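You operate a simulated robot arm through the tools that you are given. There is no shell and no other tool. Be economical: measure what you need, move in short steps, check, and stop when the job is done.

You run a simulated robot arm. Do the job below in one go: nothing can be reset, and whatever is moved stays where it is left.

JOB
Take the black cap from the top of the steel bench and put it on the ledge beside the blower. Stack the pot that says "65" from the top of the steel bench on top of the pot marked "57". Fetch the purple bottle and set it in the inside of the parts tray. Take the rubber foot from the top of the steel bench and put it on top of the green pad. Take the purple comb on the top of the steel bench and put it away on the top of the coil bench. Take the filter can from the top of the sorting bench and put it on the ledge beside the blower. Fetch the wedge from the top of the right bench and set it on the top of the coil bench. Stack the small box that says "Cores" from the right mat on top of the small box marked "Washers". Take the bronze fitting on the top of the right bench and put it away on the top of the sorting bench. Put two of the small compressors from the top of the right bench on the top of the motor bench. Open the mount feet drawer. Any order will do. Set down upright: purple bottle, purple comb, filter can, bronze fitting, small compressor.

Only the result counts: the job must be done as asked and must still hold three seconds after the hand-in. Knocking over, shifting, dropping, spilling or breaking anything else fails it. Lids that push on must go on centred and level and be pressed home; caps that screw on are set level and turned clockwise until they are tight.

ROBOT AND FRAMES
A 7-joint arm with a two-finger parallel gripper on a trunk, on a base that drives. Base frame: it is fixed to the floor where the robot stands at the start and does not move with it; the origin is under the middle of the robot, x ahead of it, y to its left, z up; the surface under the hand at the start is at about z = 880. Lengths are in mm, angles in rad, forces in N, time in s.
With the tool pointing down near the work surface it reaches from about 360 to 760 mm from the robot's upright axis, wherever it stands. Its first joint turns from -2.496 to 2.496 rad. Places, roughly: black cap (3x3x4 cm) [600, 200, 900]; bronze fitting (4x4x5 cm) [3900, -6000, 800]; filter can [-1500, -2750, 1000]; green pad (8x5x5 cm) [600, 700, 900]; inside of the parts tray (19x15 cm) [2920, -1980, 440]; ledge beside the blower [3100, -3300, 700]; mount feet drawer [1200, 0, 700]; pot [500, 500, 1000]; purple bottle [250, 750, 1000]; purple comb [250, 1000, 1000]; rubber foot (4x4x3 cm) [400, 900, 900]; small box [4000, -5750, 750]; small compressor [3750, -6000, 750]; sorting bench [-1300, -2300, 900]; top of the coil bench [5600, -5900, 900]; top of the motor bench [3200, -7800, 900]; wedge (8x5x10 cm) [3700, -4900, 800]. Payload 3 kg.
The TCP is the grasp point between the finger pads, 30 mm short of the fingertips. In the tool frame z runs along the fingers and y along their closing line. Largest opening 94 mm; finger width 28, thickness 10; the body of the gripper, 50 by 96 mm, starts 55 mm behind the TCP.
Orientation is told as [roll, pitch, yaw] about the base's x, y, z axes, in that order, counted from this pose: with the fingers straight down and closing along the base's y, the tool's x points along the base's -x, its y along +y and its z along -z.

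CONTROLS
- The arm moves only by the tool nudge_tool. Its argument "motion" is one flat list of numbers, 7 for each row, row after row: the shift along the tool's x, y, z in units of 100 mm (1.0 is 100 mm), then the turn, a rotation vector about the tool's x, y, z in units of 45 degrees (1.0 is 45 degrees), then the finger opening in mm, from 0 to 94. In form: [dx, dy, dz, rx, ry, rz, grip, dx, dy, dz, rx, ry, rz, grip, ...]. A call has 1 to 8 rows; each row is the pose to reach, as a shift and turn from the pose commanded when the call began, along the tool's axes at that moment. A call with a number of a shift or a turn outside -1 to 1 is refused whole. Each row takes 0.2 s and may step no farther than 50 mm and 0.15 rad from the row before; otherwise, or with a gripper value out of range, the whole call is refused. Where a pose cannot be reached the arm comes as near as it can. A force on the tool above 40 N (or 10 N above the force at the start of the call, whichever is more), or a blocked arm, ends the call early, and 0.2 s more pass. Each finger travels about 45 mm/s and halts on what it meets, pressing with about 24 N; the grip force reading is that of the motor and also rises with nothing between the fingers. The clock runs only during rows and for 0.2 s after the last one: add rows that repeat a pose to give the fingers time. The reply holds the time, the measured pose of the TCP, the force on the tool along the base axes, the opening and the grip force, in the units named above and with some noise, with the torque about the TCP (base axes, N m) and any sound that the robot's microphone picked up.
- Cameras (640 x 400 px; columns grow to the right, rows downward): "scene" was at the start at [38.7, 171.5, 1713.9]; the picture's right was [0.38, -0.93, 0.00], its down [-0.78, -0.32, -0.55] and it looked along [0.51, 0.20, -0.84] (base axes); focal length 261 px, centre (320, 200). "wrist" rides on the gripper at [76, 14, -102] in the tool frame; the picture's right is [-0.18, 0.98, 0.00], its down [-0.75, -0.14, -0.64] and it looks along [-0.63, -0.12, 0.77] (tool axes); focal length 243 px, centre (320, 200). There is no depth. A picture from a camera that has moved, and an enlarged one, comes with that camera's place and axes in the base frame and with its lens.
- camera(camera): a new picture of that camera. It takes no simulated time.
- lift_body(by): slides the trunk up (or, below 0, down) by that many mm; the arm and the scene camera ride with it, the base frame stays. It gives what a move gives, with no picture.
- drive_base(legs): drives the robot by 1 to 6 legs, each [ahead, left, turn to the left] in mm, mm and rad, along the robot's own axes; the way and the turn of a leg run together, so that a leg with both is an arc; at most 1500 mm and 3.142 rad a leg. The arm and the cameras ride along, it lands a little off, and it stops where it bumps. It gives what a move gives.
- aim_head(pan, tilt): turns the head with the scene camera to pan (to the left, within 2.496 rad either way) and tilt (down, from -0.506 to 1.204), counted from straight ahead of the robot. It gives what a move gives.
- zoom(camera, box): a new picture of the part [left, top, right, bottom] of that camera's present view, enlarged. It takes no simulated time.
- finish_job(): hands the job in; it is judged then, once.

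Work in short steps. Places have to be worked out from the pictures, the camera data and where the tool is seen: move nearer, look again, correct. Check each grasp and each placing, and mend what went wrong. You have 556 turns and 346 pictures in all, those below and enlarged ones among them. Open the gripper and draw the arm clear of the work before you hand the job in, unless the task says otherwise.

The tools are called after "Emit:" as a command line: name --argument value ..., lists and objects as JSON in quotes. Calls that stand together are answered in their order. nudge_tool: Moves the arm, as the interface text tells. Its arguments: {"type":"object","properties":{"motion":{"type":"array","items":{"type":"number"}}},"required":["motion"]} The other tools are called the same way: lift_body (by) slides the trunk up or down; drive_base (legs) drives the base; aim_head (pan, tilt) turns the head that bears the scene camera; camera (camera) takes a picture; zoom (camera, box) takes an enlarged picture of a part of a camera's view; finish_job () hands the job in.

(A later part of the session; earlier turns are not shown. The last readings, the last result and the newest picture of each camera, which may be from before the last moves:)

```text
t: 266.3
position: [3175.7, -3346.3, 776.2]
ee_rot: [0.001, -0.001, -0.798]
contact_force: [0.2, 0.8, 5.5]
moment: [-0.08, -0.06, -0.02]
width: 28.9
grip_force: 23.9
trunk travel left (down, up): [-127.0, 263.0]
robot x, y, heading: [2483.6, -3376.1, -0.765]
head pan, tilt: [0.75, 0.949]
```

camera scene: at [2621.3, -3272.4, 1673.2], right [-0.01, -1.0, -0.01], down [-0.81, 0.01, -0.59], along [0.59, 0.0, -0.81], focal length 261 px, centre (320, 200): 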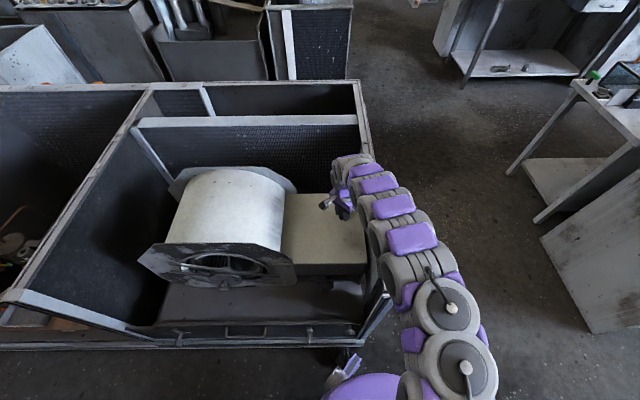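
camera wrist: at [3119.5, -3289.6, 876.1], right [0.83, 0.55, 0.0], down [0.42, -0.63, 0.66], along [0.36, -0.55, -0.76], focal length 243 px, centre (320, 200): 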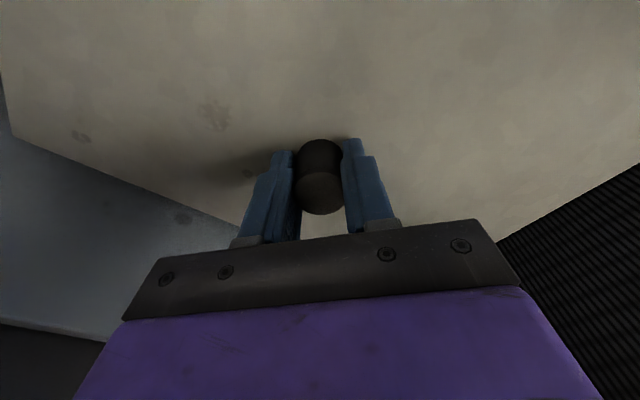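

Touching with 5 N. I open and rise.

Emit:
nudge_tool --motion '[0, 0, 0, 0, 0, 0, 35, 0, 0, 0, 0, 0, 0, 50, 0, 0, 0, 0, 0, 0, 60, 0, 0, 0, 0, 0, 0, 60, 0, 0, -0.3, 0, 0, 0, 60, 0, 0, -0.7, 0, 0, 0, 60]'

Emit:
lift_body --by 220

Emit:
camera --camera "wrist"

```text
t: 267.7
position: [3173.7, -3346.3, 842.7]
ee_rot: [-0.002, 0.0, -0.797]
contact_force: [0.1, -0.4, 0.3]
moment: [-0.02, 0.0, -0.01]
width: 59.8
grip_force: 0.0
trunk travel left (down, up): [-127.0, 263.0]
robot x, y, heading: [2487.1, -3377.0, -0.763]
head pan, tilt: [0.75, 0.949]
```

```text
t: 270.0
position: [3174.5, -3346.7, 1062.7]
ee_rot: [-0.002, -0.001, -0.795]
contact_force: [0.3, 0.0, -1.0]
moment: [0.03, 0.0, -0.03]
width: 60.0
grip_force: 0.0
trunk travel left (down, up): [-347.0, 43.0]
robot x, y, heading: [2487.3, -3376.6, -0.757]
head pan, tilt: [0.75, 0.949]
```

```text
247 pictures are left
camera wrist: at [3131.7, -3281.8, 1164.4], right [0.83, 0.55, 0.0], down [0.42, -0.64, 0.64], along [0.36, -0.54, -0.77], focal length 243 px, centre (320, 200)
```

wrist: 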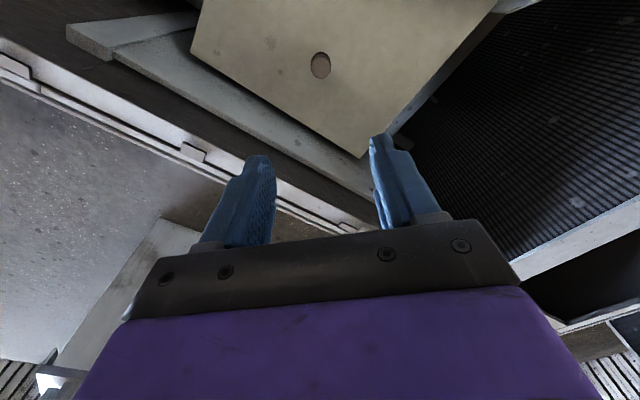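

Cap stands on the duct at ≈[3173,-3348]. Now back the same way to the steel bench for the comb.

Emit:
drive_base --legs '[[-355, -338, 0], [-976, 1027, 0], [-794, -754, 0], [-794, -754, 0], [0, 0, 0.76]]'

```text
t: 292.2
position: [247.6, -1449.7, 1059.7]
ee_rot: [-0.005, 0.002, -0.03]
contact_force: [0.9, -0.8, -0.2]
moment: [0.06, 0.0, 0.0]
width: 60.0
grip_force: 0.0
trunk travel left (down, up): [-347.0, 43.0]
robot x, y, heading: [-229.7, -1954.1, 0.004]
head pan, tilt: [0.75, 0.949]
```

On track. North to the bench's left end, then look at the comb.

Emit:
lift_body --by 40

Emit:
drive_base --legs '[[0, 1300, 0], [20, 1250, 0]]'

Emit:
camera --camera "wrist"

Emit:
aim_head --pan 0.7 --tilt 0.9

Emit:
camera --camera "scene"

```text
t: 293.0
position: [246.5, -1456.0, 1101.8]
ee_rot: [0.001, -0.002, -0.03]
contact_force: [-0.9, -0.9, 1.1]
moment: [0.01, -0.05, -0.02]
width: 59.9
grip_force: 0.1
trunk travel left (down, up): [-387.0, 3.0]
robot x, y, heading: [-227.9, -1956.8, 0.006]
head pan, tilt: [0.75, 0.949]
```

```text
t: 305.5
position: [262.3, 1091.6, 1105.5]
ee_rot: [0.003, -0.005, -0.043]
contact_force: [-0.1, 0.2, 0.2]
moment: [-0.02, 0.0, 0.01]
width: 59.6
grip_force: 0.0
trunk travel left (down, up): [-387.0, 3.0]
robot x, y, heading: [-219.5, 603.7, -0.006]
head pan, tilt: [0.75, 0.949]
```

```text
246 pictures are left
camera wrist: at [186.6, 1108.8, 1206.1], right [0.23, 0.97, 0.0], down [0.74, -0.18, 0.64], along [0.63, -0.14, -0.77], focal length 243 px, centre (320, 200)
```

wrist: 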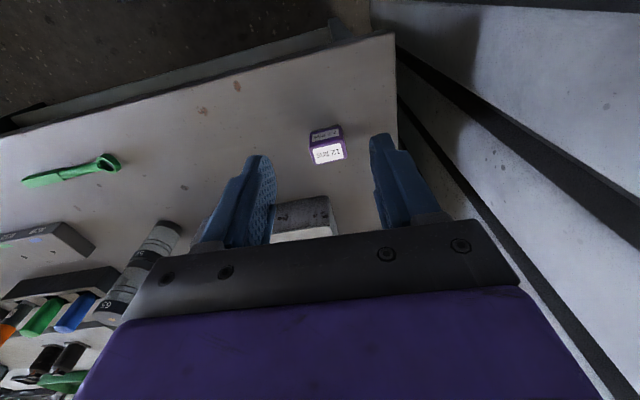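

```text
t: 306.1
position: [261.1, 1091.3, 1106.8]
ee_rot: [0.003, -0.006, -0.042]
contact_force: [-0.6, 0.6, 0.0]
moment: [0.0, -0.02, 0.04]
width: 60.1
grip_force: 0.0
trunk travel left (down, up): [-387.0, 3.0]
robot x, y, heading: [-217.4, 604.4, -0.006]
head pan, tilt: [0.7, 0.901]
```

```text
245 pictures are left
camera scene: at [-183.2, 804.6, 1931.8], right [0.64, -0.77, 0.0], down [-0.6, -0.5, -0.62], along [0.48, 0.39, -0.79], focal length 261 px, centre (320, 200)
```

scene: 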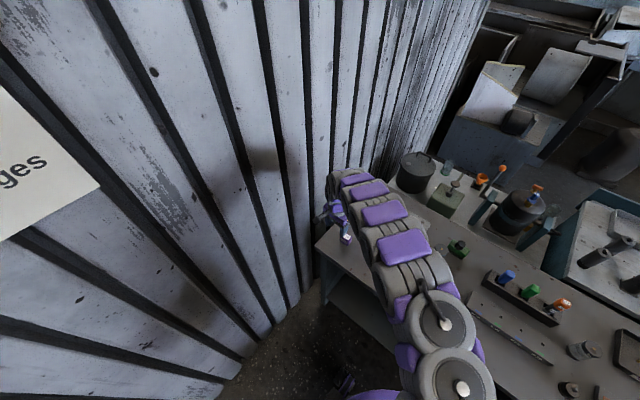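

I zoom on the comb to get its orientation and size.

Emit:
zoom --camera "wrist" --box '[290, 110, 370, 180]'

```text
5.71 times, centred on (330, 145) of wrist
camera zoom: at [184.8, 1108.9, 1207.0], right [0.23, 0.97, 0.01], down [0.74, -0.18, 0.64], along [0.63, -0.14, -0.76], focal length 1386 px, centre (263, 514)
```

zoom: 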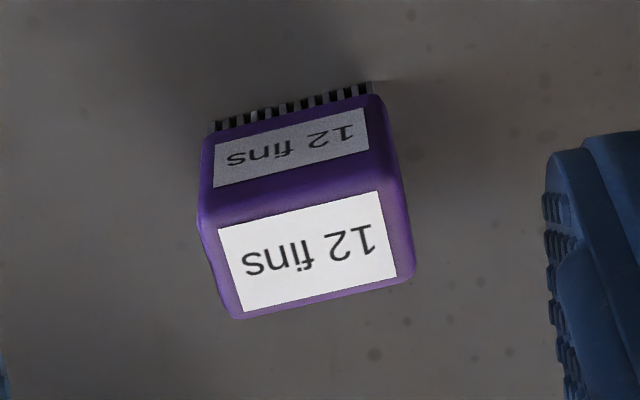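

Comb: 26(x)×43(y)×52 mm at ≈[340,1086], aligned with axes. I drive 80 mm ahead and correct yaw.

Emit:
drive_base --legs '[[80, -5, 0]]'

Emit:
nudge_tool --motion '[0, 0, 0, 0, 0, -0.055, 80, 0, 0, 0, 0, 0, -0.055, 80, 0, 0, 0, 0, 0, -0.055, 80]'

Emit:
lift_body --by -90

Emit:
nudge_tool --motion '[0, 0, 0, 0, 0, 0, 80, 0, 0, 0, 0, 0, 0, 80]'

Emit:
camera --camera "wrist"

```text
t: 307.2
position: [341.2, 1085.0, 1105.1]
ee_rot: [0.006, -0.004, -0.044]
contact_force: [0.4, -0.7, -0.6]
moment: [0.03, 0.01, -0.02]
width: 60.0
grip_force: 0.1
trunk travel left (down, up): [-387.0, 3.0]
robot x, y, heading: [-140.7, 597.4, -0.006]
head pan, tilt: [0.7, 0.901]
```

```text
t: 308.0
position: [339.2, 1081.1, 1107.7]
ee_rot: [0.01, -0.004, 0.002]
contact_force: [1.0, -0.3, 0.0]
moment: [0.03, -0.01, 0.0]
width: 80.0
grip_force: 0.1
trunk travel left (down, up): [-387.0, 3.0]
robot x, y, heading: [-139.5, 598.7, -0.005]
head pan, tilt: [0.7, 0.901]
```

```text
t: 309.3
position: [338.5, 1078.3, 1019.2]
ee_rot: [0.01, -0.006, 0.0]
contact_force: [-0.5, 0.6, -0.5]
moment: [0.0, 0.03, -0.02]
width: 79.9
grip_force: 0.0
trunk travel left (down, up): [-297.0, 93.0]
robot x, y, heading: [-139.0, 600.9, -0.007]
head pan, tilt: [0.7, 0.901]
```

```text
t: 309.9
position: [340.5, 1079.5, 1018.6]
ee_rot: [0.011, -0.006, 0.001]
contact_force: [0.7, 0.1, -0.3]
moment: [-0.02, 0.01, -0.03]
width: 80.1
grip_force: 0.1
trunk travel left (down, up): [-297.0, 93.0]
robot x, y, heading: [-137.9, 597.0, -0.003]
head pan, tilt: [0.7, 0.901]
```

```text
243 pictures are left
camera wrist: at [262.8, 1091.8, 1120.8], right [0.18, 0.98, 0.01], down [0.75, -0.15, 0.64], along [0.64, -0.11, -0.76], focal length 243 px, centre (320, 200)
```

wrist: 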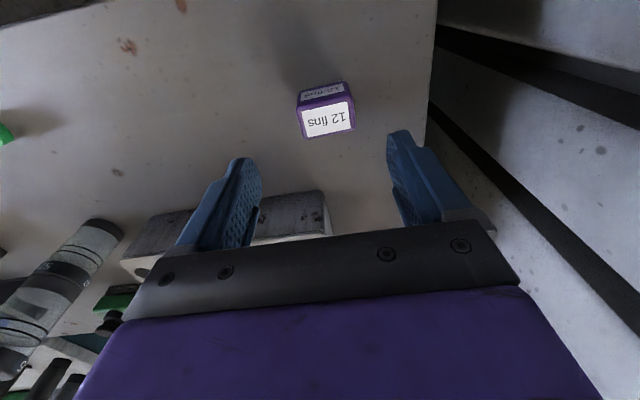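

Comb at [340,1085.5]. Level, shift 6 mm, descend and grip.

Emit:
nudge_tool --motion '[0, 0.06, 0.3, 0.014, 0.008, 0, 80, 0, 0.06, 0.65, 0.014, 0.008, 0, 80, 0, 0.06, 0.97, 0.014, 0.008, 0, 80, 0, 0.06, 0.97, 0.014, 0.008, 0, 55, 0, 0.06, 0.97, 0.014, 0.008, 0, 30, 0, 0.06, 0.97, 0.014, 0.008, 0, 25, 0, 0.06, 0.97, 0.014, 0.008, 0, 25, 0, 0.06, 0.97, 0.014, 0.008, 0, 25]'

Emit:
zoom --camera "wrist" --box '[200, 60, 440, 240]'

```text
t: 311.7
position: [339.2, 1086.0, 921.2]
ee_rot: [0.001, -0.001, 0.0]
contact_force: [0.3, 0.7, 3.1]
moment: [-0.03, -0.02, 0.04]
width: 50.0
grip_force: 24.3
trunk travel left (down, up): [-297.0, 93.0]
robot x, y, heading: [-139.9, 593.9, -0.007]
head pan, tilt: [0.7, 0.901]
```

```text
2.22 times, centred on (320, 150) of wrist
camera zoom: at [262.8, 1100.9, 1024.0], right [0.18, 0.98, 0.0], down [0.75, -0.14, 0.64], along [0.63, -0.12, -0.77], focal length 539 px, centre (320, 311)
```

zoom: 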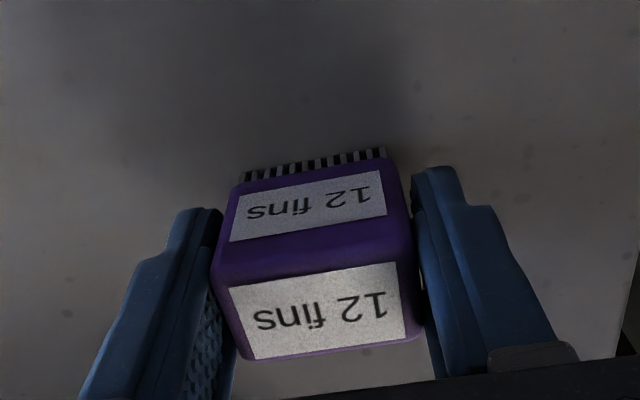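

Comb gripped. I raise it well and head south again.

Emit:
lift_body --by 90

Emit:
nudge_tool --motion '[0, 0, -0.5, 0, 0, 0, 25, 0, 0, -1.0, 0, 0, 0, 25]'

Emit:
drive_base --legs '[[-90, 0, 0], [0, -1300, 0], [0, -1250, 0], [0, 0, -0.76]]'

Emit:
camera --camera "wrist"

```text
t: 312.9
position: [339.1, 1087.1, 1010.6]
ee_rot: [-0.001, 0.002, 0.0]
contact_force: [0.5, -0.2, -1.0]
moment: [0.02, -0.02, 0.03]
width: 50.0
grip_force: 24.0
trunk travel left (down, up): [-387.0, 3.0]
robot x, y, heading: [-139.6, 600.1, -0.011]
head pan, tilt: [0.7, 0.901]
```

```text
t: 313.5
position: [337.9, 1085.7, 1112.5]
ee_rot: [-0.001, 0.001, -0.001]
contact_force: [1.0, 0.7, -1.4]
moment: [-0.02, -0.02, 0.04]
width: 49.8
grip_force: 24.2
trunk travel left (down, up): [-387.0, 3.0]
robot x, y, heading: [-134.8, 598.4, -0.008]
head pan, tilt: [0.7, 0.901]
```

```text
t: 328.7
position: [401.1, -1942.3, 1108.9]
ee_rot: [-0.005, 0.002, -0.78]
contact_force: [-1.0, 0.7, -1.7]
moment: [0.03, -0.07, 0.01]
width: 49.7
grip_force: 23.4
trunk travel left (down, up): [-387.0, 3.0]
robot x, y, heading: [-284.2, -1956.6, -0.794]
head pan, tilt: [0.7, 0.901]
```

```text
241 pictures are left
camera wrist: at [358.3, -1879.2, 1211.6], right [0.82, 0.57, 0.0], down [0.44, -0.63, 0.64], along [0.36, -0.53, -0.77], focal length 243 px, centre (320, 200)
```

wrist: 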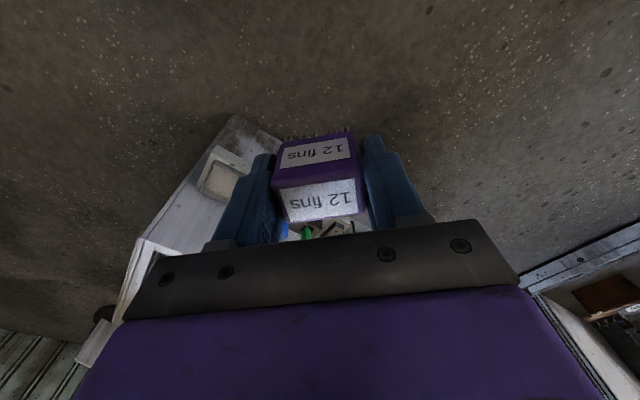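

East to x≈2000, then south to y≈−3400, and look onward.

Emit:
drive_base --legs '[[800, 814, 0], [800, 814, 0], [1034, -1016, 0]]'

Emit:
aim_head --pan 0.25 --tilt 0.4

Emit:
camera --camera "scene"

Emit:
aim_head --pan -0.5 --tilt 0.4

Emit:
camera --camera "scene"

```text
t: 346.6
position: [2676.5, -3373.7, 1113.1]
ee_rot: [0.003, -0.001, -0.776]
contact_force: [0.4, -0.4, -1.2]
moment: [0.05, -0.01, 0.0]
width: 49.7
grip_force: 24.0
trunk travel left (down, up): [-387.0, 3.0]
robot x, y, heading: [1995.2, -3389.2, -0.788]
head pan, tilt: [0.7, 0.901]
```

```text
t: 347.5
position: [2671.8, -3376.2, 1116.0]
ee_rot: [0.009, -0.004, -0.775]
contact_force: [0.7, -0.2, -1.3]
moment: [0.02, 0.02, 0.0]
width: 50.0
grip_force: 24.1
trunk travel left (down, up): [-387.0, 3.0]
robot x, y, heading: [1996.0, -3388.1, -0.781]
head pan, tilt: [0.25, 0.4]
```

```text
240 pictures are left
camera scene: at [2164.2, -3312.1, 1975.2], right [-0.51, -0.86, 0.0], down [-0.34, 0.2, -0.92], along [0.79, -0.47, -0.39], focal length 261 px, centre (320, 200)
```

scene: 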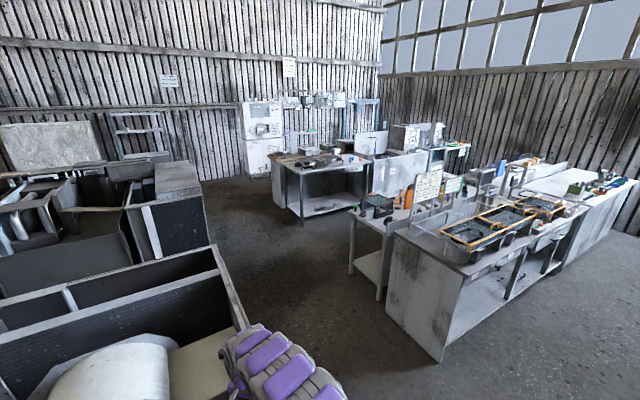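

```text
t: 348.6
position: [2671.1, -3376.5, 1117.2]
ee_rot: [0.005, -0.004, -0.776]
contact_force: [-0.3, 0.6, -1.4]
moment: [-0.03, 0.0, 0.02]
width: 49.6
grip_force: 24.7
trunk travel left (down, up): [-387.0, 3.0]
robot x, y, heading: [1996.5, -3390.8, -0.784]
head pan, tilt: [-0.499, 0.4]
```

```text
239 pictures are left
camera scene: at [2109.7, -3355.0, 1975.7], right [-0.96, -0.29, 0.0], down [-0.12, 0.37, -0.92], along [0.26, -0.88, -0.39], focal length 261 px, centre (320, 200)
```

scene: 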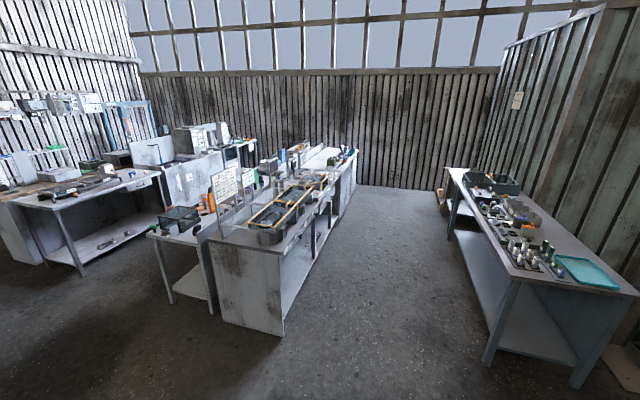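

The layout: white row x≈2900–3600, low right bench behind it (x≈3610–4150), coil bench at x≈5500+. I go between the machine and row to the eastern aisle.

Emit:
drive_base --legs '[[586, -588, 0], [920, 917, 0], [920, 917, 0]]'

Emit:
aim_head --pan 0.1 --tilt 0.5

Emit:
camera --camera "scene"

Emit:
aim_head --pan -0.9 --tilt 0.6

Emit:
camera --camera "scene"

```text
t: 365.4
position: [5301.5, -4214.2, 1119.4]
ee_rot: [0.013, -0.004, -0.778]
contact_force: [0.3, -0.4, -1.3]
moment: [0.01, 0.03, -0.02]
width: 49.8
grip_force: 24.1
trunk travel left (down, up): [-387.0, 3.0]
robot x, y, heading: [4625.1, -4217.0, -0.783]
head pan, tilt: [-0.499, 0.4]
```

```text
t: 366.4
position: [5301.4, -4212.9, 1118.6]
ee_rot: [0.012, -0.006, -0.78]
contact_force: [0.4, 0.5, -0.5]
moment: [0.02, 0.01, -0.01]
width: 50.0
grip_force: 24.0
trunk travel left (down, up): [-387.0, 3.0]
robot x, y, heading: [4628.5, -4220.9, -0.788]
head pan, tilt: [0.099, 0.499]
```

```text
238 pictures are left
camera scene: at [4784.8, -4157.5, 1966.5], right [-0.63, -0.77, 0.0], down [-0.37, 0.3, -0.88], along [0.68, -0.56, -0.48], focal length 261 px, centre (320, 200)
```

scene: 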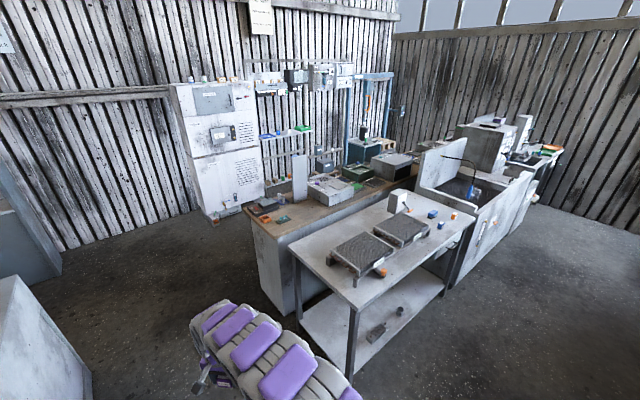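

```text
t: 367.7
position: [5300.4, -4211.7, 1118.9]
ee_rot: [0.01, -0.006, -0.781]
contact_force: [0.5, 0.3, -1.2]
moment: [-0.02, 0.0, 0.02]
width: 49.7
grip_force: 24.2
trunk travel left (down, up): [-387.0, 3.0]
robot x, y, heading: [4629.1, -4220.5, -0.783]
head pan, tilt: [-0.901, 0.6]
```

```text
237 pictures are left
camera scene: at [4706.2, -4185.5, 1957.6], right [-0.99, 0.11, 0.0], down [0.06, 0.56, -0.83], along [-0.1, -0.82, -0.56], focal length 261 px, centre (320, 200)
```

scene: 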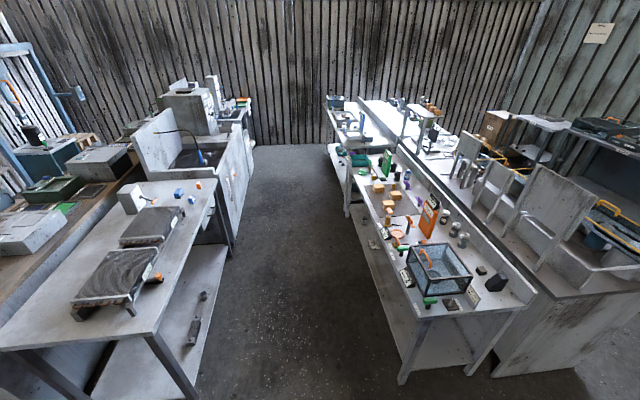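

I zoom to check which is the coil bench and to see the right bench.

Emit:
zoom --camera "scene" --box '[0, 90, 260, 360]'

Emit:
zoom --camera "scene" --box '[320, 80, 540, 330]'

```text
1.48 times, centred on (130, 225) of scene
camera zoom: at [4706.2, -4185.5, 1957.6], right [-0.99, 0.11, 0.0], down [0.06, 0.56, -0.83], along [-0.1, -0.82, -0.56], focal length 387 px, centre (602, 163)
```

zoom: 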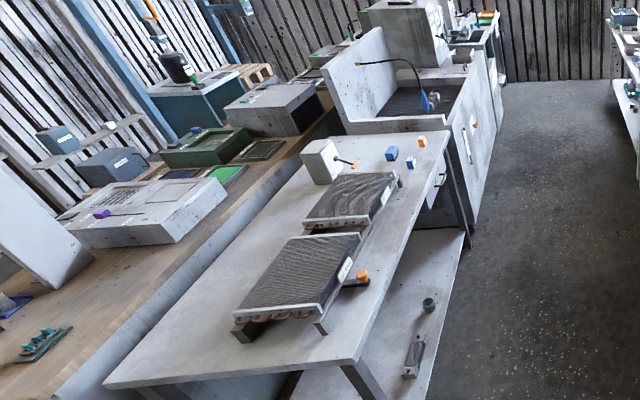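

```text
1.60 times, centred on (430, 205) of scene
camera zoom: at [4706.2, -4185.5, 1957.6], right [-0.99, 0.11, 0.0], down [0.06, 0.56, -0.83], along [-0.1, -0.82, -0.56], focal length 418 px, centre (144, 192)
```

zoom: 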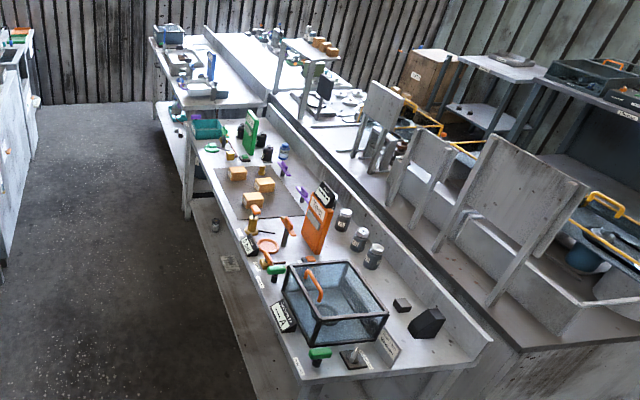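

The table with two coils is the coil bench (x≈5300–5900, y≈−4830…−6210). Its near end strip is free; I move the comb above ≈[5420,-4890].

Emit:
drive_base --legs '[[564, -395, 0]]'

Emit:
aim_head --pan 0.8 --tilt 0.9

Emit:
camera --camera "wrist"

Emit:
camera --camera "scene"

```text
t: 371.5
position: [5437.7, -4884.7, 1117.1]
ee_rot: [0.009, -0.004, -0.777]
contact_force: [-0.8, -0.2, 0.1]
moment: [0.02, 0.03, 0.01]
width: 50.0
grip_force: 24.0
trunk travel left (down, up): [-387.0, 3.0]
robot x, y, heading: [4759.2, -4896.4, -0.786]
head pan, tilt: [-0.901, 0.6]
```

```text
t: 373.2
position: [5431.4, -4887.2, 1118.8]
ee_rot: [0.013, -0.008, -0.781]
contact_force: [-0.1, -0.3, -0.9]
moment: [0.0, -0.04, -0.01]
width: 50.1
grip_force: 24.2
trunk travel left (down, up): [-387.0, 3.0]
robot x, y, heading: [4763.3, -4898.0, -0.78]
head pan, tilt: [0.799, 0.901]
```

```text
234 pictures are left
camera wrist: at [5385.9, -4824.7, 1221.7], right [0.82, 0.57, 0.01], down [0.43, -0.63, 0.64], along [0.38, -0.52, -0.76], focal length 243 px, centre (320, 200)
```

wrist: 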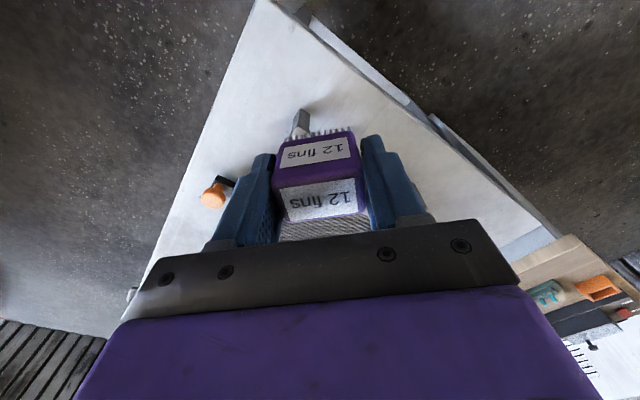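

```text
233 pictures are left
camera scene: at [4924.1, -4773.0, 1932.3], right [0.01, -1.0, 0.0], down [-0.79, -0.01, -0.62], along [0.62, 0.01, -0.79], focal length 261 px, centre (320, 200)
```

scene: 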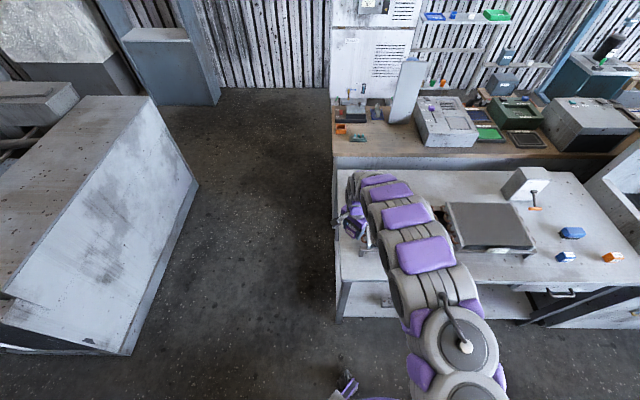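

Table edge y≈−4838, x≈5330; a coil foot at [5443,-4940]. I aim for [5400,-4889], level and lower.

Emit:
nudge_tool --motion '[0.2, -0.23, 0, 0.016, 0.01, 0, 25, 0.2, -0.23, 0, 0.016, 0.01, 0, 25, 0.2, -0.23, 0, 0.016, 0.01, 0, 25]'

Emit:
lift_body --by -145

Emit:
nudge_tool --motion '[0, 0, 0, 0, 0, 0, 25, 0, 0, 0, 0, 0, 0, 25]'

Emit:
camera --camera "wrist"

```text
t: 374.0
position: [5398.8, -4889.6, 1119.3]
ee_rot: [0.0, 0.0, -0.779]
contact_force: [-1.7, -0.7, -0.5]
moment: [-0.01, -0.02, 0.01]
width: 49.8
grip_force: 24.3
trunk travel left (down, up): [-387.0, 3.0]
robot x, y, heading: [4760.5, -4897.8, -0.784]
head pan, tilt: [0.799, 0.901]
```

```text
t: 375.7
position: [5398.4, -4889.3, 975.2]
ee_rot: [-0.001, 0.0, -0.778]
contact_force: [-0.4, -0.2, -1.5]
moment: [-0.02, -0.02, -0.01]
width: 49.9
grip_force: 23.5
trunk travel left (down, up): [-242.0, 148.0]
robot x, y, heading: [4761.5, -4895.3, -0.783]
head pan, tilt: [0.799, 0.901]
```

```text
t: 376.3
position: [5401.0, -4889.8, 974.7]
ee_rot: [-0.001, 0.002, -0.778]
contact_force: [0.8, 0.4, -1.0]
moment: [0.0, 0.01, 0.0]
width: 49.8
grip_force: 24.5
trunk travel left (down, up): [-242.0, 148.0]
robot x, y, heading: [4764.6, -4896.0, -0.781]
head pan, tilt: [0.799, 0.901]
```

```text
232 pictures are left
camera wrist: at [5355.8, -4826.7, 1076.4], right [0.82, 0.57, 0.0], down [0.44, -0.63, 0.64], along [0.37, -0.53, -0.77], focal length 243 px, centre (320, 200)
```

wrist: 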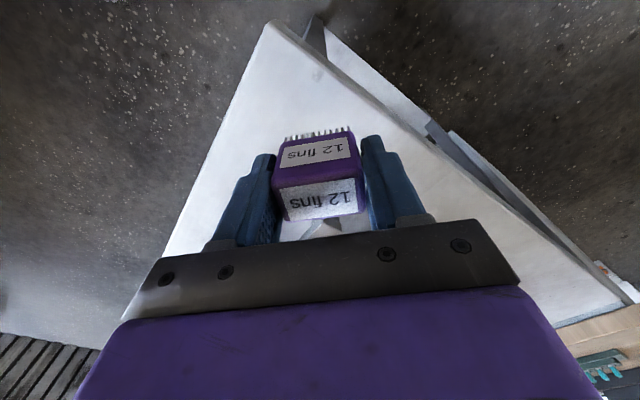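

Clear. I shift 8 mm inward, go down to ≈947, then step gently.

Emit:
nudge_tool --motion '[-0.056, -0.057, 0, 0, 0, 0, 25, -0.056, -0.057, 0.15, 0, 0, 0, 25, -0.056, -0.057, 0.26, 0, 0, 0, 25, -0.056, -0.057, 0.28, 0, 0, 0, 25, -0.056, -0.057, 0.3, 0, 0, 0, 25, -0.056, -0.057, 0.32, 0, 0, 0, 25]'

```text
t: 377.7
position: [5399.0, -4898.3, 941.6]
ee_rot: [-0.001, 0.001, -0.781]
contact_force: [0.0, 0.5, -0.9]
moment: [-0.01, 0.04, 0.02]
width: 50.0
grip_force: 23.4
trunk travel left (down, up): [-242.0, 148.0]
robot x, y, heading: [4762.0, -4895.9, -0.787]
head pan, tilt: [0.799, 0.901]
```

Emit:
nudge_tool --motion '[0, 0, 0.03, 0, 0, 0, 25, 0, 0, 0.05, 0, 0, 0, 25, 0, 0, 0.07, 0, 0, 0, 25, 0, 0, 0.09, 0, 0, 0, 25, 0, 0, 0.11, 0, 0, 0, 25, 0, 0, 0.13, 0, 0, 0, 25, 0, 0, 0.15, 0, 0, 0, 25]'

```text
t: 379.3
position: [5399.9, -4898.8, 926.5]
ee_rot: [-0.001, 0.002, -0.777]
contact_force: [0.3, -0.2, -1.5]
moment: [-0.02, -0.01, 0.0]
width: 49.7
grip_force: 24.2
trunk travel left (down, up): [-242.0, 148.0]
robot x, y, heading: [4761.9, -4894.4, -0.785]
head pan, tilt: [0.799, 0.901]
```

No contact yet; I check with a picture before continuing.

Emit:
zoom --camera "wrist" --box '[200, 60, 440, 240]'

Emit:
zoom --camera "scene" --box '[320, 160, 420, 260]'

```text
2.22 times, centred on (320, 150) of wrist
camera zoom: at [5356.1, -4834.9, 1028.9], right [0.82, 0.57, 0.0], down [0.44, -0.63, 0.64], along [0.37, -0.53, -0.77], focal length 539 px, centre (320, 311)
```

zoom: 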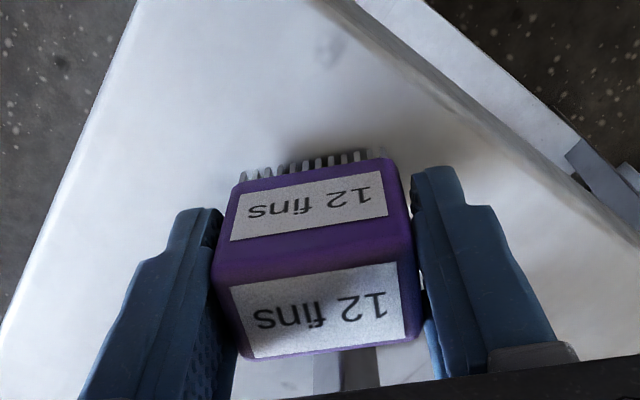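

```text
4.00 times, centred on (370, 210) of scene
camera zoom: at [4923.4, -4773.3, 1787.3], right [0.01, -1.0, 0.0], down [-0.79, -0.01, -0.62], along [0.62, 0.01, -0.79], focal length 1044 px, centre (120, 160)
```

zoom: 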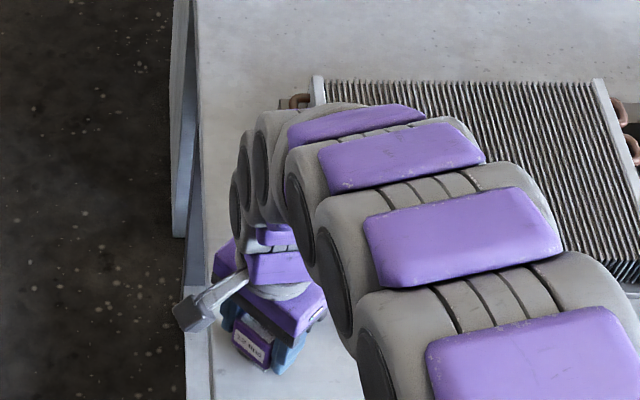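

Near the surface but not touching. I continue in small steps.

Emit:
nudge_tool --motion '[0, 0, 0.03, 0, 0, 0, 25, 0, 0, 0.05, 0, 0, 0, 25, 0, 0, 0.07, 0, 0, 0, 25, 0, 0, 0.09, 0, 0, 0, 25, 0, 0, 0.11, 0, 0, 0, 25]'

```text
t: 380.5
position: [5400.2, -4898.8, 919.3]
ee_rot: [0.004, -0.002, -0.78]
contact_force: [-1.9, -0.4, 27.1]
moment: [-0.06, -0.03, 0.02]
width: 50.1
grip_force: 24.0
trunk travel left (down, up): [-242.0, 148.0]
robot x, y, heading: [4760.3, -4894.9, -0.78]
head pan, tilt: [0.799, 0.901]
```

Contact (surface ≈879). I ease off 3 mm, open, and rise.

Emit:
nudge_tool --motion '[0, 0, -0.03, 0, 0, 0, 25, 0, 0, -0.03, 0, 0, 0, 52, 0, 0, -0.03, 0, 0, 0, 65, 0, 0, -0.03, 0, 0, 0, 72, 0, 0, -0.03, 0, 0, 0, 72, 0, 0, -0.4, 0, 0, 0, 72, 0, 0, -0.85, 0, 0, 0, 72]'

Emit:
camera --camera "wrist"

```text
t: 382.1
position: [5399.3, -4897.7, 1003.3]
ee_rot: [0.001, 0.001, -0.778]
contact_force: [0.1, 0.5, 0.6]
moment: [0.0, 0.0, 0.0]
width: 72.0
grip_force: 0.0
trunk travel left (down, up): [-242.0, 148.0]
robot x, y, heading: [4762.0, -4892.3, -0.784]
head pan, tilt: [0.799, 0.901]
```

```text
229 pictures are left
camera wrist: at [5355.5, -4833.8, 1105.2], right [0.82, 0.57, 0.0], down [0.44, -0.63, 0.64], along [0.37, -0.53, -0.77], focal length 243 px, centre (320, 200)
```

wrist: 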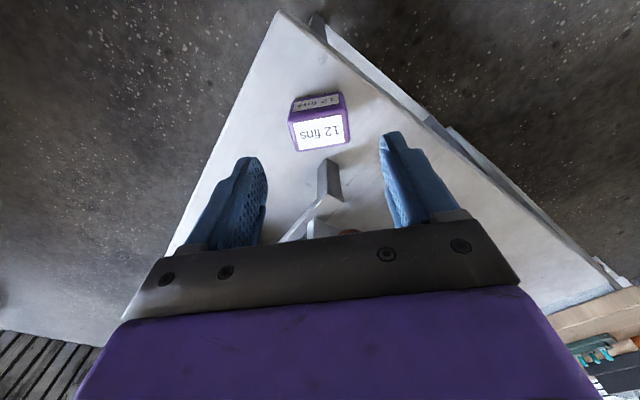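

Comb set. Next the wedge at ≈[3650,-4990] on the right bench; I approach it from the north.

Emit:
lift_body --by 140

Emit:
drive_base --legs '[[-475, 476, 0], [-750, -748, 0], [0, 0, -1.571]]'

Emit:
aim_head --pan 0.78 --tilt 0.8

Emit:
camera --camera "scene"

Emit:
camera --camera "wrist"

```text
t: 383.8
position: [5400.3, -4897.8, 1142.4]
ee_rot: [0.001, 0.001, -0.777]
contact_force: [0.5, 0.2, -0.1]
moment: [0.0, -0.03, -0.02]
width: 71.9
grip_force: 0.0
trunk travel left (down, up): [-382.0, 8.0]
robot x, y, heading: [4761.4, -4894.0, -0.784]
head pan, tilt: [0.799, 0.901]
```

```text
t: 396.4
position: [3690.5, -4855.5, 1142.8]
ee_rot: [-0.001, 0.002, -2.348]
contact_force: [1.1, -0.3, 0.2]
moment: [0.01, 0.01, -0.03]
width: 72.0
grip_force: 0.0
trunk travel left (down, up): [-382.0, 8.0]
robot x, y, heading: [3689.3, -4217.1, -2.354]
head pan, tilt: [0.799, 0.901]
```

```text
t: 397.1
position: [3690.7, -4852.3, 1143.8]
ee_rot: [0.001, 0.0, -2.348]
contact_force: [1.3, -0.1, -0.4]
moment: [-0.02, 0.02, -0.02]
width: 71.9
grip_force: 0.0
trunk travel left (down, up): [-382.0, 8.0]
robot x, y, heading: [3693.0, -4217.1, -2.357]
head pan, tilt: [0.78, 0.799]
```

```text
228 pictures are left
camera scene: at [3815.6, -4383.0, 1935.2], right [-1.0, 0.0, 0.0], down [0.0, 0.72, -0.69], along [0.0, -0.69, -0.72], focal length 261 px, centre (320, 200)
```

scene: 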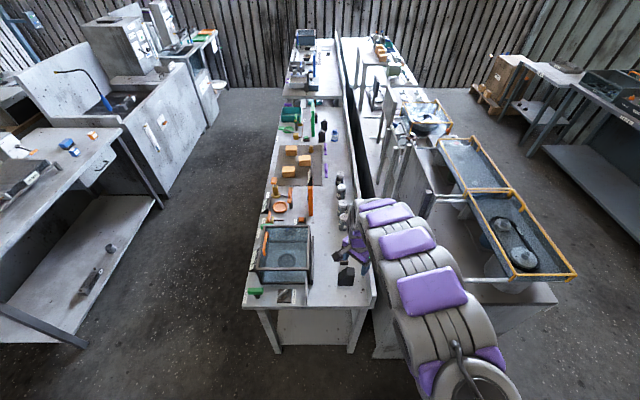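

```text
227 pictures are left
camera wrist: at [3753.7, -4807.2, 1246.1], right [0.57, -0.82, 0.0], down [-0.63, -0.44, 0.64], along [-0.53, -0.37, -0.77], focal length 243 px, centre (320, 200)
```

wrist: 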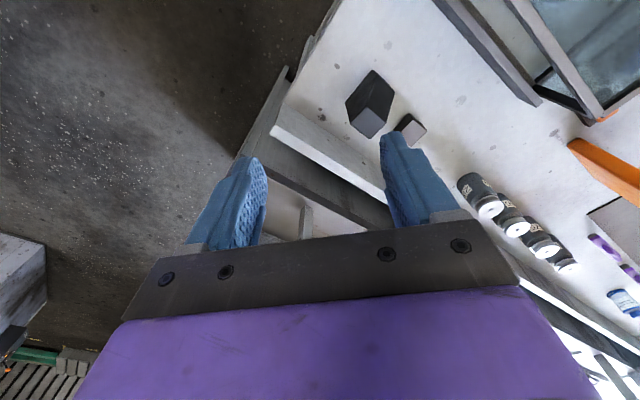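

I zoom on the wedge and on the right bench overview.

Emit:
zoom --camera "wrist" --box '[320, 50, 450, 150]'

Emit:
zoom --camera "scene" --box '[240, 80, 380, 240]'

Emit:
zoom --camera "scene" --box '[240, 200, 390, 310]'

```text
4.00 times, centred on (385, 100) of wrist
camera zoom: at [3753.7, -4807.2, 1246.1], right [0.57, -0.82, 0.0], down [-0.63, -0.44, 0.64], along [-0.53, -0.37, -0.77], focal length 970 px, centre (60, 600)
```

zoom: 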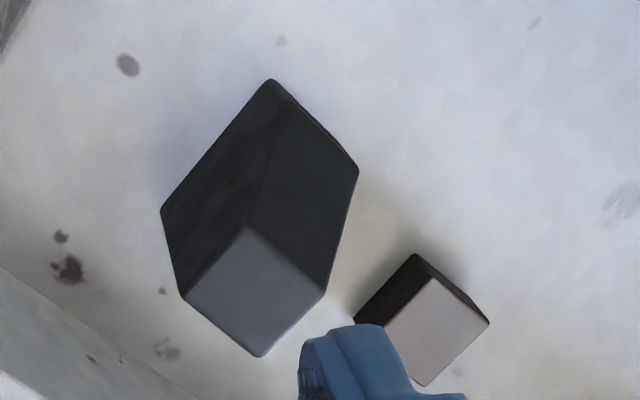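

```text
2.50 times, centred on (310, 160) of scene
camera zoom: at [3815.6, -4383.0, 1935.2], right [-1.0, 0.0, 0.0], down [0.0, 0.72, -0.69], along [0.0, -0.69, -0.72], focal length 652 px, centre (345, 300)
```

zoom: 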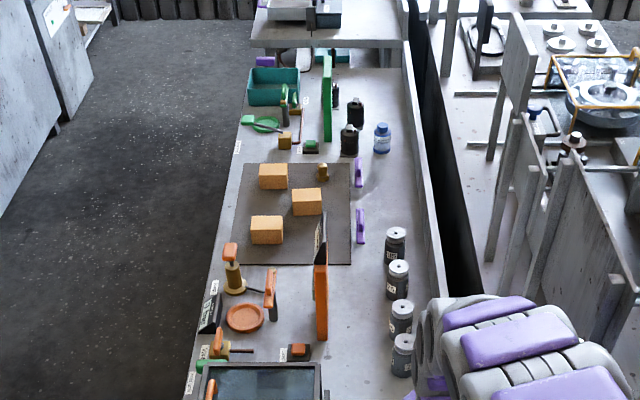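

```text
3.64 times, centred on (315, 255) of scene
camera zoom: at [3815.6, -4383.0, 1935.2], right [-1.0, 0.0, 0.0], down [0.0, 0.72, -0.69], along [0.0, -0.69, -0.72], focal length 949 px, centre (338, 0)
```

zoom: 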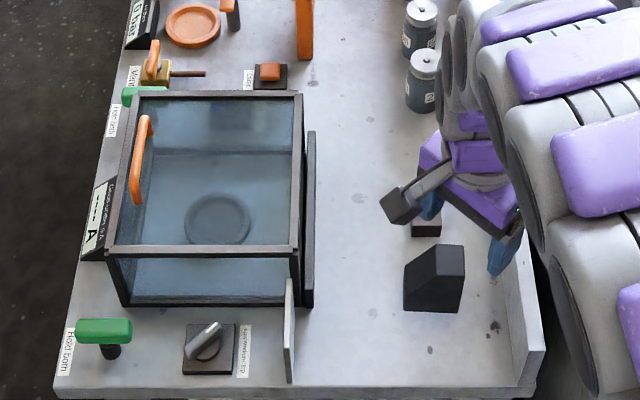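

Wedge: base x 3648–3721, y −4944…−4998, vertical faces along y, top z≈850. I turn the tool 45° so it closes along y, and drive over it.

Emit:
nudge_tool --motion '[0, 0, 0, 0, 0, 0.18, 90, 0, 0, 0, 0, 0, 0.36, 90, 0, 0, 0, 0, 0, 0.54, 90, 0, 0, 0, 0, 0, 0.72, 90, 0, 0, 0, 0, 0, 0.9, 90, 0, 0, 0, 0, 0, 1.0, 90, 0, 0, 0, 0, 0, 1.0, 90]'

Emit:
drive_base --legs '[[95, 69, 0]]'

Emit:
lift_body --by -180

Emit:
nudge_tool --motion '[0, 0, 0, 0, 0, 0, 88, 0, 0, 0, 0, 0, 0, 88]'

Emit:
camera --camera "wrist"

```text
t: 398.7
position: [3690.7, -4851.7, 1144.0]
ee_rot: [0.0, 0.004, -3.134]
contact_force: [-0.8, -0.8, -0.6]
moment: [-0.02, 0.02, -0.02]
width: 89.8
grip_force: 0.1
trunk travel left (down, up): [-382.0, 8.0]
robot x, y, heading: [3693.5, -4216.2, -2.349]
head pan, tilt: [0.78, 0.799]
```

```text
t: 399.9
position: [3649.8, -4945.4, 1153.4]
ee_rot: [0.015, 0.016, -3.137]
contact_force: [0.8, -2.3, 1.0]
moment: [0.16, 0.05, 0.03]
width: 89.9
grip_force: 0.1
trunk travel left (down, up): [-382.0, 8.0]
robot x, y, heading: [3669.9, -4331.9, -2.357]
head pan, tilt: [0.78, 0.799]
```

```text
t: 401.9
position: [3668.2, -4962.1, 964.9]
ee_rot: [-0.002, 0.003, -3.138]
contact_force: [-0.4, 0.1, -0.4]
moment: [0.0, 0.04, -0.04]
width: 89.9
grip_force: 0.0
trunk travel left (down, up): [-202.0, 188.0]
robot x, y, heading: [3671.5, -4328.3, -2.358]
head pan, tilt: [0.78, 0.799]
```

```text
t: 402.5
position: [3656.3, -4951.2, 970.0]
ee_rot: [0.004, 0.007, -3.139]
contact_force: [-0.2, -0.2, 0.3]
moment: [0.05, 0.04, -0.03]
width: 88.0
grip_force: 0.1
trunk travel left (down, up): [-202.0, 188.0]
robot x, y, heading: [3671.4, -4324.9, -2.357]
head pan, tilt: [0.78, 0.799]
```

```text
223 pictures are left
camera wrist: at [3732.5, -4964.7, 1072.6], right [-0.18, -0.98, 0.0], down [-0.76, 0.14, 0.63], along [-0.62, 0.11, -0.77], focal length 243 px, centre (320, 200)
```

wrist: 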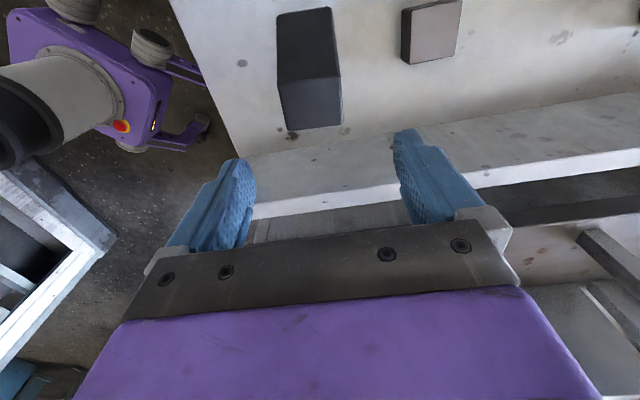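

The arm is still settling; I wait and look again.

Emit:
nudge_tool --motion '[0, 0, 0, 0, 0, 0, 88, 0, 0, 0, 0, 0, 0, 88, 0, 0, 0, 0, 0, 0, 88, 0, 0, 0, 0, 0, 0, 88]'

Emit:
zoom --camera "wrist" --box '[220, 0, 480, 180]'

```text
t: 403.5
position: [3664.1, -4957.8, 965.1]
ee_rot: [-0.001, 0.003, -3.138]
contact_force: [0.5, -0.1, 0.0]
moment: [0.02, 0.0, -0.03]
width: 88.0
grip_force: 0.2
trunk travel left (down, up): [-202.0, 188.0]
robot x, y, heading: [3669.2, -4328.7, -2.353]
head pan, tilt: [0.78, 0.799]
```

```text
2.22 times, centred on (350, 90) of wrist
camera zoom: at [3739.9, -4971.9, 1068.4], right [-0.18, -0.98, 0.0], down [-0.76, 0.14, 0.64], along [-0.63, 0.12, -0.77], focal length 539 px, centre (253, 444)
```

zoom: 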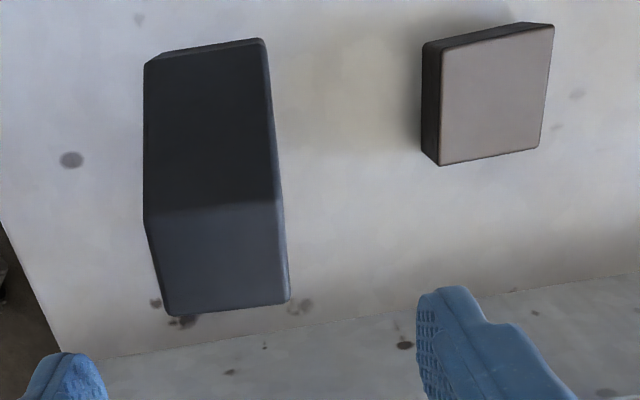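

Two views together put the wedge's top at z≈896, centre y≈−4950 (bench ≈797). I align to [3678,-4950] and descend 60 mm, then check.

Emit:
nudge_tool --motion '[0.14, -0.08, 0, 0, 0, 0, 90, 0.14, -0.08, 0.25, 0, 0, 0, 90, 0.14, -0.08, 0.5, 0, 0, 0, 90, 0.14, -0.08, 0.5, 0, 0, 0, 90, 0.14, -0.08, 0.5, 0, 0, 0, 90]'

Emit:
camera --camera "wrist"

Emit:
zoom --camera "scene" --box '[260, 180, 420, 300]'

```text
t: 404.7
position: [3678.6, -4949.4, 917.0]
ee_rot: [0.003, 0.004, -3.138]
contact_force: [-0.2, 1.2, -0.9]
moment: [0.0, -0.02, -0.01]
width: 89.9
grip_force: 0.1
trunk travel left (down, up): [-202.0, 188.0]
robot x, y, heading: [3670.0, -4329.0, -2.357]
head pan, tilt: [0.78, 0.799]
```

```text
221 pictures are left
camera wrist: at [3753.9, -4964.1, 1020.7], right [-0.18, -0.98, 0.0], down [-0.76, 0.14, 0.64], along [-0.63, 0.11, -0.77], focal length 243 px, centre (320, 200)
```

wrist: 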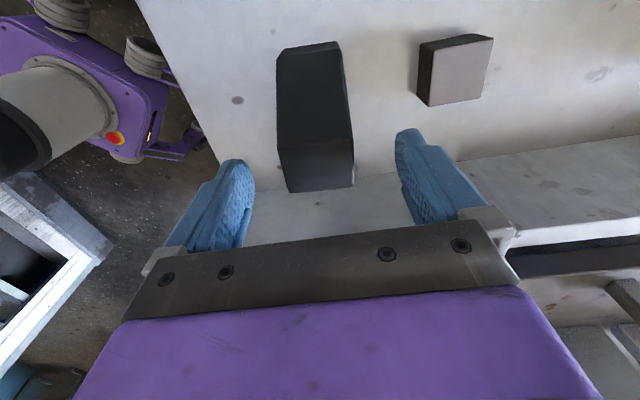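

```text
3.33 times, centred on (340, 240) of scene
camera zoom: at [3795.3, -4495.7, 1755.0], right [-1.0, 0.0, 0.0], down [0.0, 0.72, -0.69], along [0.0, -0.69, -0.72], focal length 870 px, centre (253, 67)
```

zoom: 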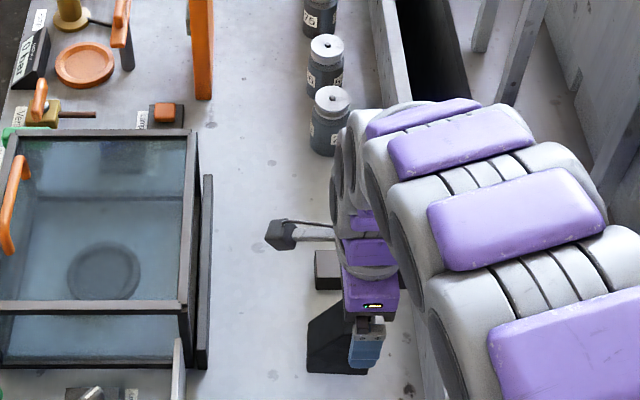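

Aligned. I descend to ≈855 and close along y.

Emit:
nudge_tool --motion '[0, 0, 0.3, 0, 0, 0, 90, 0, 0, 0.6, 0, 0, 0, 90, 0, 0, 0.6, 0, 0, 0, 60, 0, 0, 0.6, 0, 0, 0, 35, 0, 0, 0.6, 0, 0, 0, 30, 0, 0, 0.6, 0, 0, 0, 30, 0, 0, 0.6, 0, 0, 0, 30]'

Emit:
camera --camera "wrist"

```text
t: 406.3
position: [3677.3, -4949.5, 857.0]
ee_rot: [0.003, 0.004, -3.138]
contact_force: [-0.9, -0.9, -0.3]
moment: [0.1, 0.02, -0.01]
width: 49.1
grip_force: 23.8
trunk travel left (down, up): [-202.0, 188.0]
robot x, y, heading: [3669.2, -4326.0, -2.356]
head pan, tilt: [0.78, 0.799]
```

```text
219 pictures are left
camera wrist: at [3753.4, -4963.7, 958.8], right [-0.18, -0.98, 0.0], down [-0.76, 0.14, 0.64], along [-0.63, 0.11, -0.77], focal length 243 px, centre (320, 200)
```

wrist: 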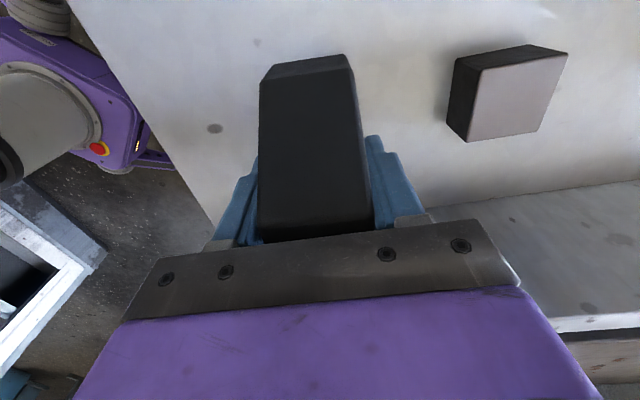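

Wedge gripped (49 mm). I lift it and carry it to the coil bench's north side, keeping the heading.

Emit:
lift_body --by 185

Emit:
nudge_tool --motion '[0, 0, -0.5, 0, 0, 0, 30, 0, 0, -1.0, 0, 0, 0, 30]'

Emit:
drive_base --legs '[[-75, -75, 0], [-640, 640, 0], [-640, 640, 0]]'

Emit:
camera --camera "scene"

Emit:
camera --camera "wrist"

```text
t: 408.3
position: [3678.2, -4950.0, 1040.3]
ee_rot: [0.003, 0.005, -3.139]
contact_force: [0.0, 0.5, -3.1]
moment: [-0.02, 0.0, 0.01]
width: 48.8
grip_force: 24.0
trunk travel left (down, up): [-387.0, 3.0]
robot x, y, heading: [3672.5, -4329.3, -2.358]
head pan, tilt: [0.78, 0.799]
```

```text
t: 408.9
position: [3677.7, -4949.5, 1142.9]
ee_rot: [0.003, 0.005, -3.138]
contact_force: [0.1, 0.5, -2.0]
moment: [0.02, 0.04, -0.01]
width: 48.8
grip_force: 24.2
trunk travel left (down, up): [-387.0, 3.0]
robot x, y, heading: [3670.5, -4325.8, -2.357]
head pan, tilt: [0.78, 0.799]
```

```text
t: 418.8
position: [5504.2, -4791.9, 1144.3]
ee_rot: [0.008, 0.008, -3.109]
contact_force: [-0.4, -0.3, -1.1]
moment: [0.05, 0.03, -0.03]
width: 48.0
grip_force: 23.9
trunk travel left (down, up): [-387.0, 3.0]
robot x, y, heading: [5484.8, -4172.6, -2.327]
head pan, tilt: [0.78, 0.799]
```

```text
218 pictures are left
camera scene: at [5595.8, -4324.9, 1942.2], right [-1.0, -0.02, -0.01], down [-0.01, 0.71, -0.7], along [0.02, -0.7, -0.71], focal length 261 px, centre (320, 200)
```

scene: 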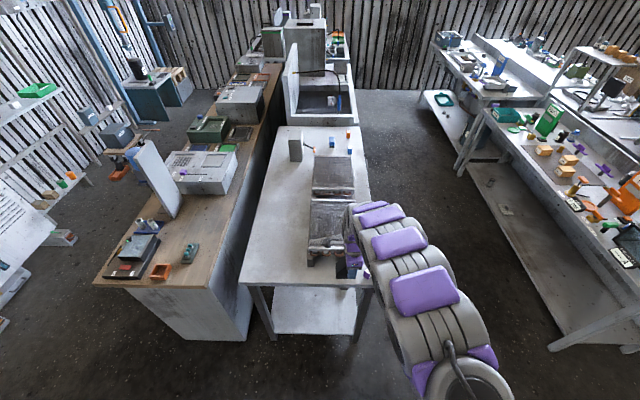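

```text
217 pictures are left
camera wrist: at [5579.5, -4803.8, 1246.4], right [-0.15, -0.99, 0.01], down [-0.76, 0.12, 0.63], along [-0.63, 0.09, -0.77], focal length 243 px, centre (320, 200)
```

wrist: 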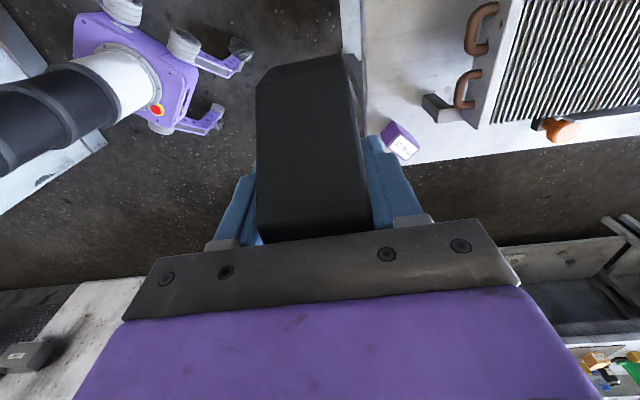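

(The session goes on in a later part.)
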